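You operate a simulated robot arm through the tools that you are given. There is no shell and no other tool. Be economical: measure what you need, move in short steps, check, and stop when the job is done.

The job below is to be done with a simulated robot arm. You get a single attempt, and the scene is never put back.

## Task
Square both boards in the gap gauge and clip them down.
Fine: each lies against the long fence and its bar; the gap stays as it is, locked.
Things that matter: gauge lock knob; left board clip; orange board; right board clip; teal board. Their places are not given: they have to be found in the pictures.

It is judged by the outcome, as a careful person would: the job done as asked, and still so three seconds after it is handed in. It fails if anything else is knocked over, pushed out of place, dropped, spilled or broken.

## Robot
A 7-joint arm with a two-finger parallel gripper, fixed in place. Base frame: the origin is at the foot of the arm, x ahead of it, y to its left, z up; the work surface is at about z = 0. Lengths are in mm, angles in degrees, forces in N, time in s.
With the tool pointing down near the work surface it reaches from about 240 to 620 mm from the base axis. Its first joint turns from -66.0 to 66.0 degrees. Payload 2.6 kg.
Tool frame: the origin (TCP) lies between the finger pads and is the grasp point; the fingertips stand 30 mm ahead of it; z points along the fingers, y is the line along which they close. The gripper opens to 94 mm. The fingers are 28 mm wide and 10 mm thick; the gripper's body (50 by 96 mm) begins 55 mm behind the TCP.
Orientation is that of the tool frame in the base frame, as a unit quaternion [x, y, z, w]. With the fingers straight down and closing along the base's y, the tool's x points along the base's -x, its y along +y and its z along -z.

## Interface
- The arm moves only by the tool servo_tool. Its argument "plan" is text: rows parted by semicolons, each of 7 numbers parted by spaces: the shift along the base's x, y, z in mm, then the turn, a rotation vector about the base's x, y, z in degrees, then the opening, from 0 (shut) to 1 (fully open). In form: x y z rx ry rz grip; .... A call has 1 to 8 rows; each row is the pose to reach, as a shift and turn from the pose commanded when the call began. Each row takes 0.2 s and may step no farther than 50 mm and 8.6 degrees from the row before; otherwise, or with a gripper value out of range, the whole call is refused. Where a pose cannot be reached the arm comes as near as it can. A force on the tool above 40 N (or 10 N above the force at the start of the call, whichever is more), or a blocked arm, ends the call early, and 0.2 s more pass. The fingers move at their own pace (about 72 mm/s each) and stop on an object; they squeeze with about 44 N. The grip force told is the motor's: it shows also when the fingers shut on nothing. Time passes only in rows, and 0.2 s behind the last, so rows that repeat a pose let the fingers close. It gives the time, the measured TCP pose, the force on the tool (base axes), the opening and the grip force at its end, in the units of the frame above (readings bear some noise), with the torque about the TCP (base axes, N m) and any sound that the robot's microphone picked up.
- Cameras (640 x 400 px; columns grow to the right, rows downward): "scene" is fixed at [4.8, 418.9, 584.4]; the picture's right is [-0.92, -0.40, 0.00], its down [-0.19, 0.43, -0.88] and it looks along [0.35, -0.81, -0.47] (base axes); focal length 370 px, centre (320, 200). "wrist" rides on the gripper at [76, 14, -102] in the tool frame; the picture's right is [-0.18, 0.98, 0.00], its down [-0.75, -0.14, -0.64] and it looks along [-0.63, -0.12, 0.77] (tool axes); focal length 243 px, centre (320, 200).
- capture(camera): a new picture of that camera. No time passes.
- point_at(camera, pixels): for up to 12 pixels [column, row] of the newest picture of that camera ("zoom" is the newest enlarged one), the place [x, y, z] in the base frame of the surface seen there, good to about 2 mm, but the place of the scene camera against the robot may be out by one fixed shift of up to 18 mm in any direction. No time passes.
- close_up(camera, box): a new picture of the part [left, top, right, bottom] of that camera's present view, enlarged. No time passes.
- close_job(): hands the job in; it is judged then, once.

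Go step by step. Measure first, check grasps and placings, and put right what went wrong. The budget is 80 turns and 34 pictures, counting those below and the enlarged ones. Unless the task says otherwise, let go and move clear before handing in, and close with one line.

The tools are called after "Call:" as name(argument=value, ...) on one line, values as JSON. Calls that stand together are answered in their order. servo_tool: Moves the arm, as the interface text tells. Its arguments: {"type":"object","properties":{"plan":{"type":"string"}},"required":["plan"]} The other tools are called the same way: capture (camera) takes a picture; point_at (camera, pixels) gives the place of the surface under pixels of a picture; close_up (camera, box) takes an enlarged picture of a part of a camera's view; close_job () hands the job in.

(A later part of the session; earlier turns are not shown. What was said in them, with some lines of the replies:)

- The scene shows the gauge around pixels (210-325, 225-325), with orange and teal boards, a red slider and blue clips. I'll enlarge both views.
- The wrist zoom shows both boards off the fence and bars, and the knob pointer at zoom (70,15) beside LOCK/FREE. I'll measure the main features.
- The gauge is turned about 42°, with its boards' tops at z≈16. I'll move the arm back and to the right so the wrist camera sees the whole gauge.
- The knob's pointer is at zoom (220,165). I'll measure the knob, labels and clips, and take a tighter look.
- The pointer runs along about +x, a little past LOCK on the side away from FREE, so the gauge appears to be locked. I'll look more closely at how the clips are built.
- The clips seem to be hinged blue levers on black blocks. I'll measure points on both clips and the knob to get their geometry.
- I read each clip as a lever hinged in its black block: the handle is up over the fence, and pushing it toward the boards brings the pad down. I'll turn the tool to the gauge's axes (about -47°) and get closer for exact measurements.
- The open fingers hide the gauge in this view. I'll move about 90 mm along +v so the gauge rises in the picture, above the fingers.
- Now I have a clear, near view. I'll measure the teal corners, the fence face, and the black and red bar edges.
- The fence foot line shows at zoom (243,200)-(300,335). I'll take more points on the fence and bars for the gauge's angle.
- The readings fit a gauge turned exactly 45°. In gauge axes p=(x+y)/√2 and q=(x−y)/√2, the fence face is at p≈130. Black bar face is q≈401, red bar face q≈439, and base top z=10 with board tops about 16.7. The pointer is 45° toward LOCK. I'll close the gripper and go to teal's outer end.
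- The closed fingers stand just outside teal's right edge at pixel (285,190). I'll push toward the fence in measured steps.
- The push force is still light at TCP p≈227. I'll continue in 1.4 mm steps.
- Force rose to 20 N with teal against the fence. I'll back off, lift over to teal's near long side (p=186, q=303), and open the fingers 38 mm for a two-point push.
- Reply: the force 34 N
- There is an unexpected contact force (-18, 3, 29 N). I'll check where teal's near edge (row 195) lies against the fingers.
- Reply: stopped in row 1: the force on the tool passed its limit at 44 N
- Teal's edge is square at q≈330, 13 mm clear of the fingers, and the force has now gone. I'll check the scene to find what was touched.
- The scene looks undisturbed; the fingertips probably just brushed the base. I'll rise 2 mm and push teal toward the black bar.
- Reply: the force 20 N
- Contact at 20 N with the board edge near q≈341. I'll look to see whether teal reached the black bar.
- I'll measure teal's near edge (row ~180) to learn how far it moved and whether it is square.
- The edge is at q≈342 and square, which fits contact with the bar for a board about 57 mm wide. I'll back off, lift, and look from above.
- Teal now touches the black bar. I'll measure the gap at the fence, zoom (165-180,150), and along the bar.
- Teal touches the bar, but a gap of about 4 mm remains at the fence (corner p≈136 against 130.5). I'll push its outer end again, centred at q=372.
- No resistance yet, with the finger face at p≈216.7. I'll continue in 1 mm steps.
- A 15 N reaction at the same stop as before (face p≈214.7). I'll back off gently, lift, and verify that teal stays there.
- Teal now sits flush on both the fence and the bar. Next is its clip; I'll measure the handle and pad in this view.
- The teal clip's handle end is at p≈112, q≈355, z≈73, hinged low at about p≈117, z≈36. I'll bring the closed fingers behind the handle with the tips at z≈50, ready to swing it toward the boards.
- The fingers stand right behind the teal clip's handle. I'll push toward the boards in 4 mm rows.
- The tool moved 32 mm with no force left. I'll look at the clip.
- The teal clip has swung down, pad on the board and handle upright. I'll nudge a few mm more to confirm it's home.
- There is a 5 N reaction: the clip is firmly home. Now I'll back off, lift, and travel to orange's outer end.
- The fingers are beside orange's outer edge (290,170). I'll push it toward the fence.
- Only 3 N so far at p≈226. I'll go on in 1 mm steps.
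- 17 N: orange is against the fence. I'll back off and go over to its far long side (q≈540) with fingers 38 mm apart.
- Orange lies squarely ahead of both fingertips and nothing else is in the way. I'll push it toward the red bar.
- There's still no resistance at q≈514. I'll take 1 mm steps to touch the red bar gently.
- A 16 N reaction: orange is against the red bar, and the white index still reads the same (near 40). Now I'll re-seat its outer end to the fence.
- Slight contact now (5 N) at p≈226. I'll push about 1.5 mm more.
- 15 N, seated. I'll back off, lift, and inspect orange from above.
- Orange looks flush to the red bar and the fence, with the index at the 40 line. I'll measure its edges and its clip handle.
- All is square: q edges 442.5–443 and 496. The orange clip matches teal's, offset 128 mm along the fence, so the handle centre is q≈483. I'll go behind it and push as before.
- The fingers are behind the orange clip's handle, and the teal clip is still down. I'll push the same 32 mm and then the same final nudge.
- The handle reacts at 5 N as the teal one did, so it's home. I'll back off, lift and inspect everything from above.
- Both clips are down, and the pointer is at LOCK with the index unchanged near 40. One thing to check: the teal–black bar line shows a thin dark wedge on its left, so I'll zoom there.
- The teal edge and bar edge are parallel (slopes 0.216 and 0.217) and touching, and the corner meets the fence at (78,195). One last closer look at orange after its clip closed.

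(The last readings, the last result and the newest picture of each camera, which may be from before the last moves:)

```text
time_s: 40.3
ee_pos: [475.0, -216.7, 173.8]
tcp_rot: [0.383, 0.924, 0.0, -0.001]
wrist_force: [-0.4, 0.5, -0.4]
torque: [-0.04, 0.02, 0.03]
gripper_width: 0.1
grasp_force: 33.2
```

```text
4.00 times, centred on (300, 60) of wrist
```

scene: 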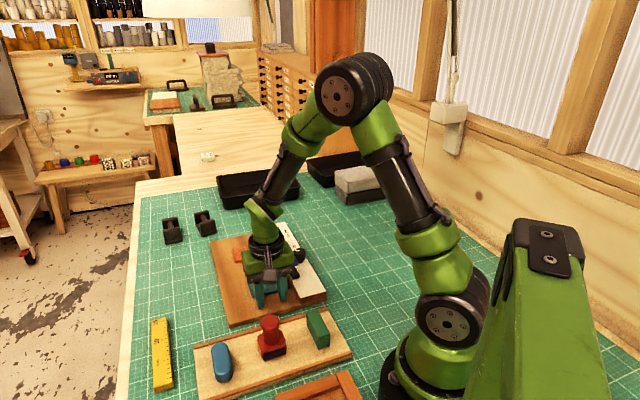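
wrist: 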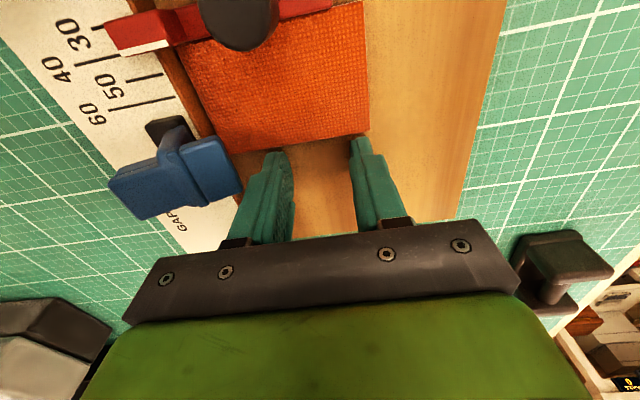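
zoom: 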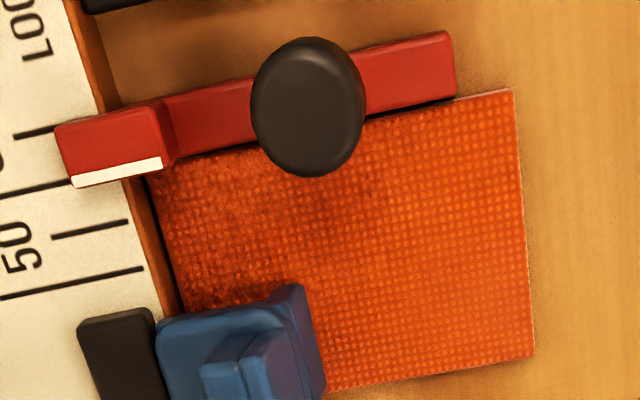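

Orange is flush to the red bar, but a thin dark line shows along the fence (150,175)-(180,310), perhaps a ~1 mm gap. My last push stopped 1.5 mm shorter than the first, so I'll push its outer end home again.

Call:
servo_tool(plan="12 27 0 0 0 0 0; 23.2 53.6 0 0 0 0 0; 23.2 53.6 -45 0 0 0 0; 23.2 53.6 -90 0 0 0 0; 23.2 53.6 -127 0 0 0 0; 23.2 53.6 -130.6 0 0 0 0; 19 49.4 -130.6 0 0 0 0; 16 46.4 -130.6 0 0 0 0")

Call:
servo_tool(plan="-1 -1 0 0 0 0 0; -2 -2 0 0 0 0 0; -3 -3 0 0 0 0 0; -3.6 -3.6 0 0 0 0 0")

```text
time_s: 42.1
ee_pos: [489.4, -171.5, 43.7]
tcp_rot: [0.383, 0.924, 0.0, -0.001]
wrist_force: [1.7, 0.5, 0.2]
torque: [0.02, -0.03, -0.02]
gripper_width: 0.0
grasp_force: 32.6
```

```text
time_s: 43.1
ee_pos: [489.7, -172.9, 43.7]
tcp_rot: [0.382, 0.924, 0.003, 0.0]
wrist_force: [12.7, 13.1, -1.0]
torque: [0.41, -0.37, -0.04]
gripper_width: 0.1
grasp_force: 33.3
```

18 N at p≈224.0, about 1 mm further in than last time. I'll press slightly more.

Call:
servo_tool(plan="-0.7 -0.7 0 0 0 0 0; -1.4 -1.4 0 0 0 0 0; -1.4 -1.4 0 0 0 0 0")

```text
time_s: 43.9
ee_pos: [488.4, -171.7, 44.3]
tcp_rot: [0.382, 0.924, 0.005, 0.0]
wrist_force: [22.4, 17.0, -0.6]
torque: [0.46, -0.65, 0.05]
gripper_width: 0.4
grasp_force: 33.1
```

28 N with no further motion: firmly seated. I'll back off, lift, and take the last picture.

Call:
servo_tool(plan="2 2 0 0 0 0 0; 8 8 0 0 0 0 0; 8 8 45 0 0 0 0; 8 8 90 0 0 0 0; 2 -15 130 0 0 0 0; -10.9 -41.4 130.6 0 0 0 0")

Call:
close_up(camera="wrist", box=[230, 10, 370, 110])

```text
time_s: 45.3
ee_pos: [476.0, -218.7, 175.5]
tcp_rot: [0.384, 0.923, 0.0, -0.001]
wrist_force: [0.5, -0.5, -1.2]
torque: [-0.02, 0.01, 0.04]
gripper_width: 0.1
grasp_force: 32.5
```

```text
4.00 times, centred on (300, 60) of wrist
```

zoom: 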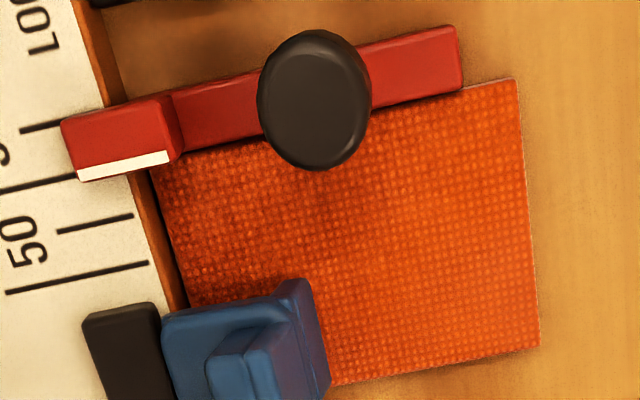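

The dark line at the fence is now only a hairline contact shadow. Orange is flush to the red bar, the index is unchanged at the 40 line, both clips are down, and the tool is clear at z≈175. I'm handing in.

Call:
close_job()

```text
The job is handed in.
```

I squared both boards against the long fence and their bars and clipped them down. The gap is unchanged at about the 40 mark, and I left the knob at LOCK.
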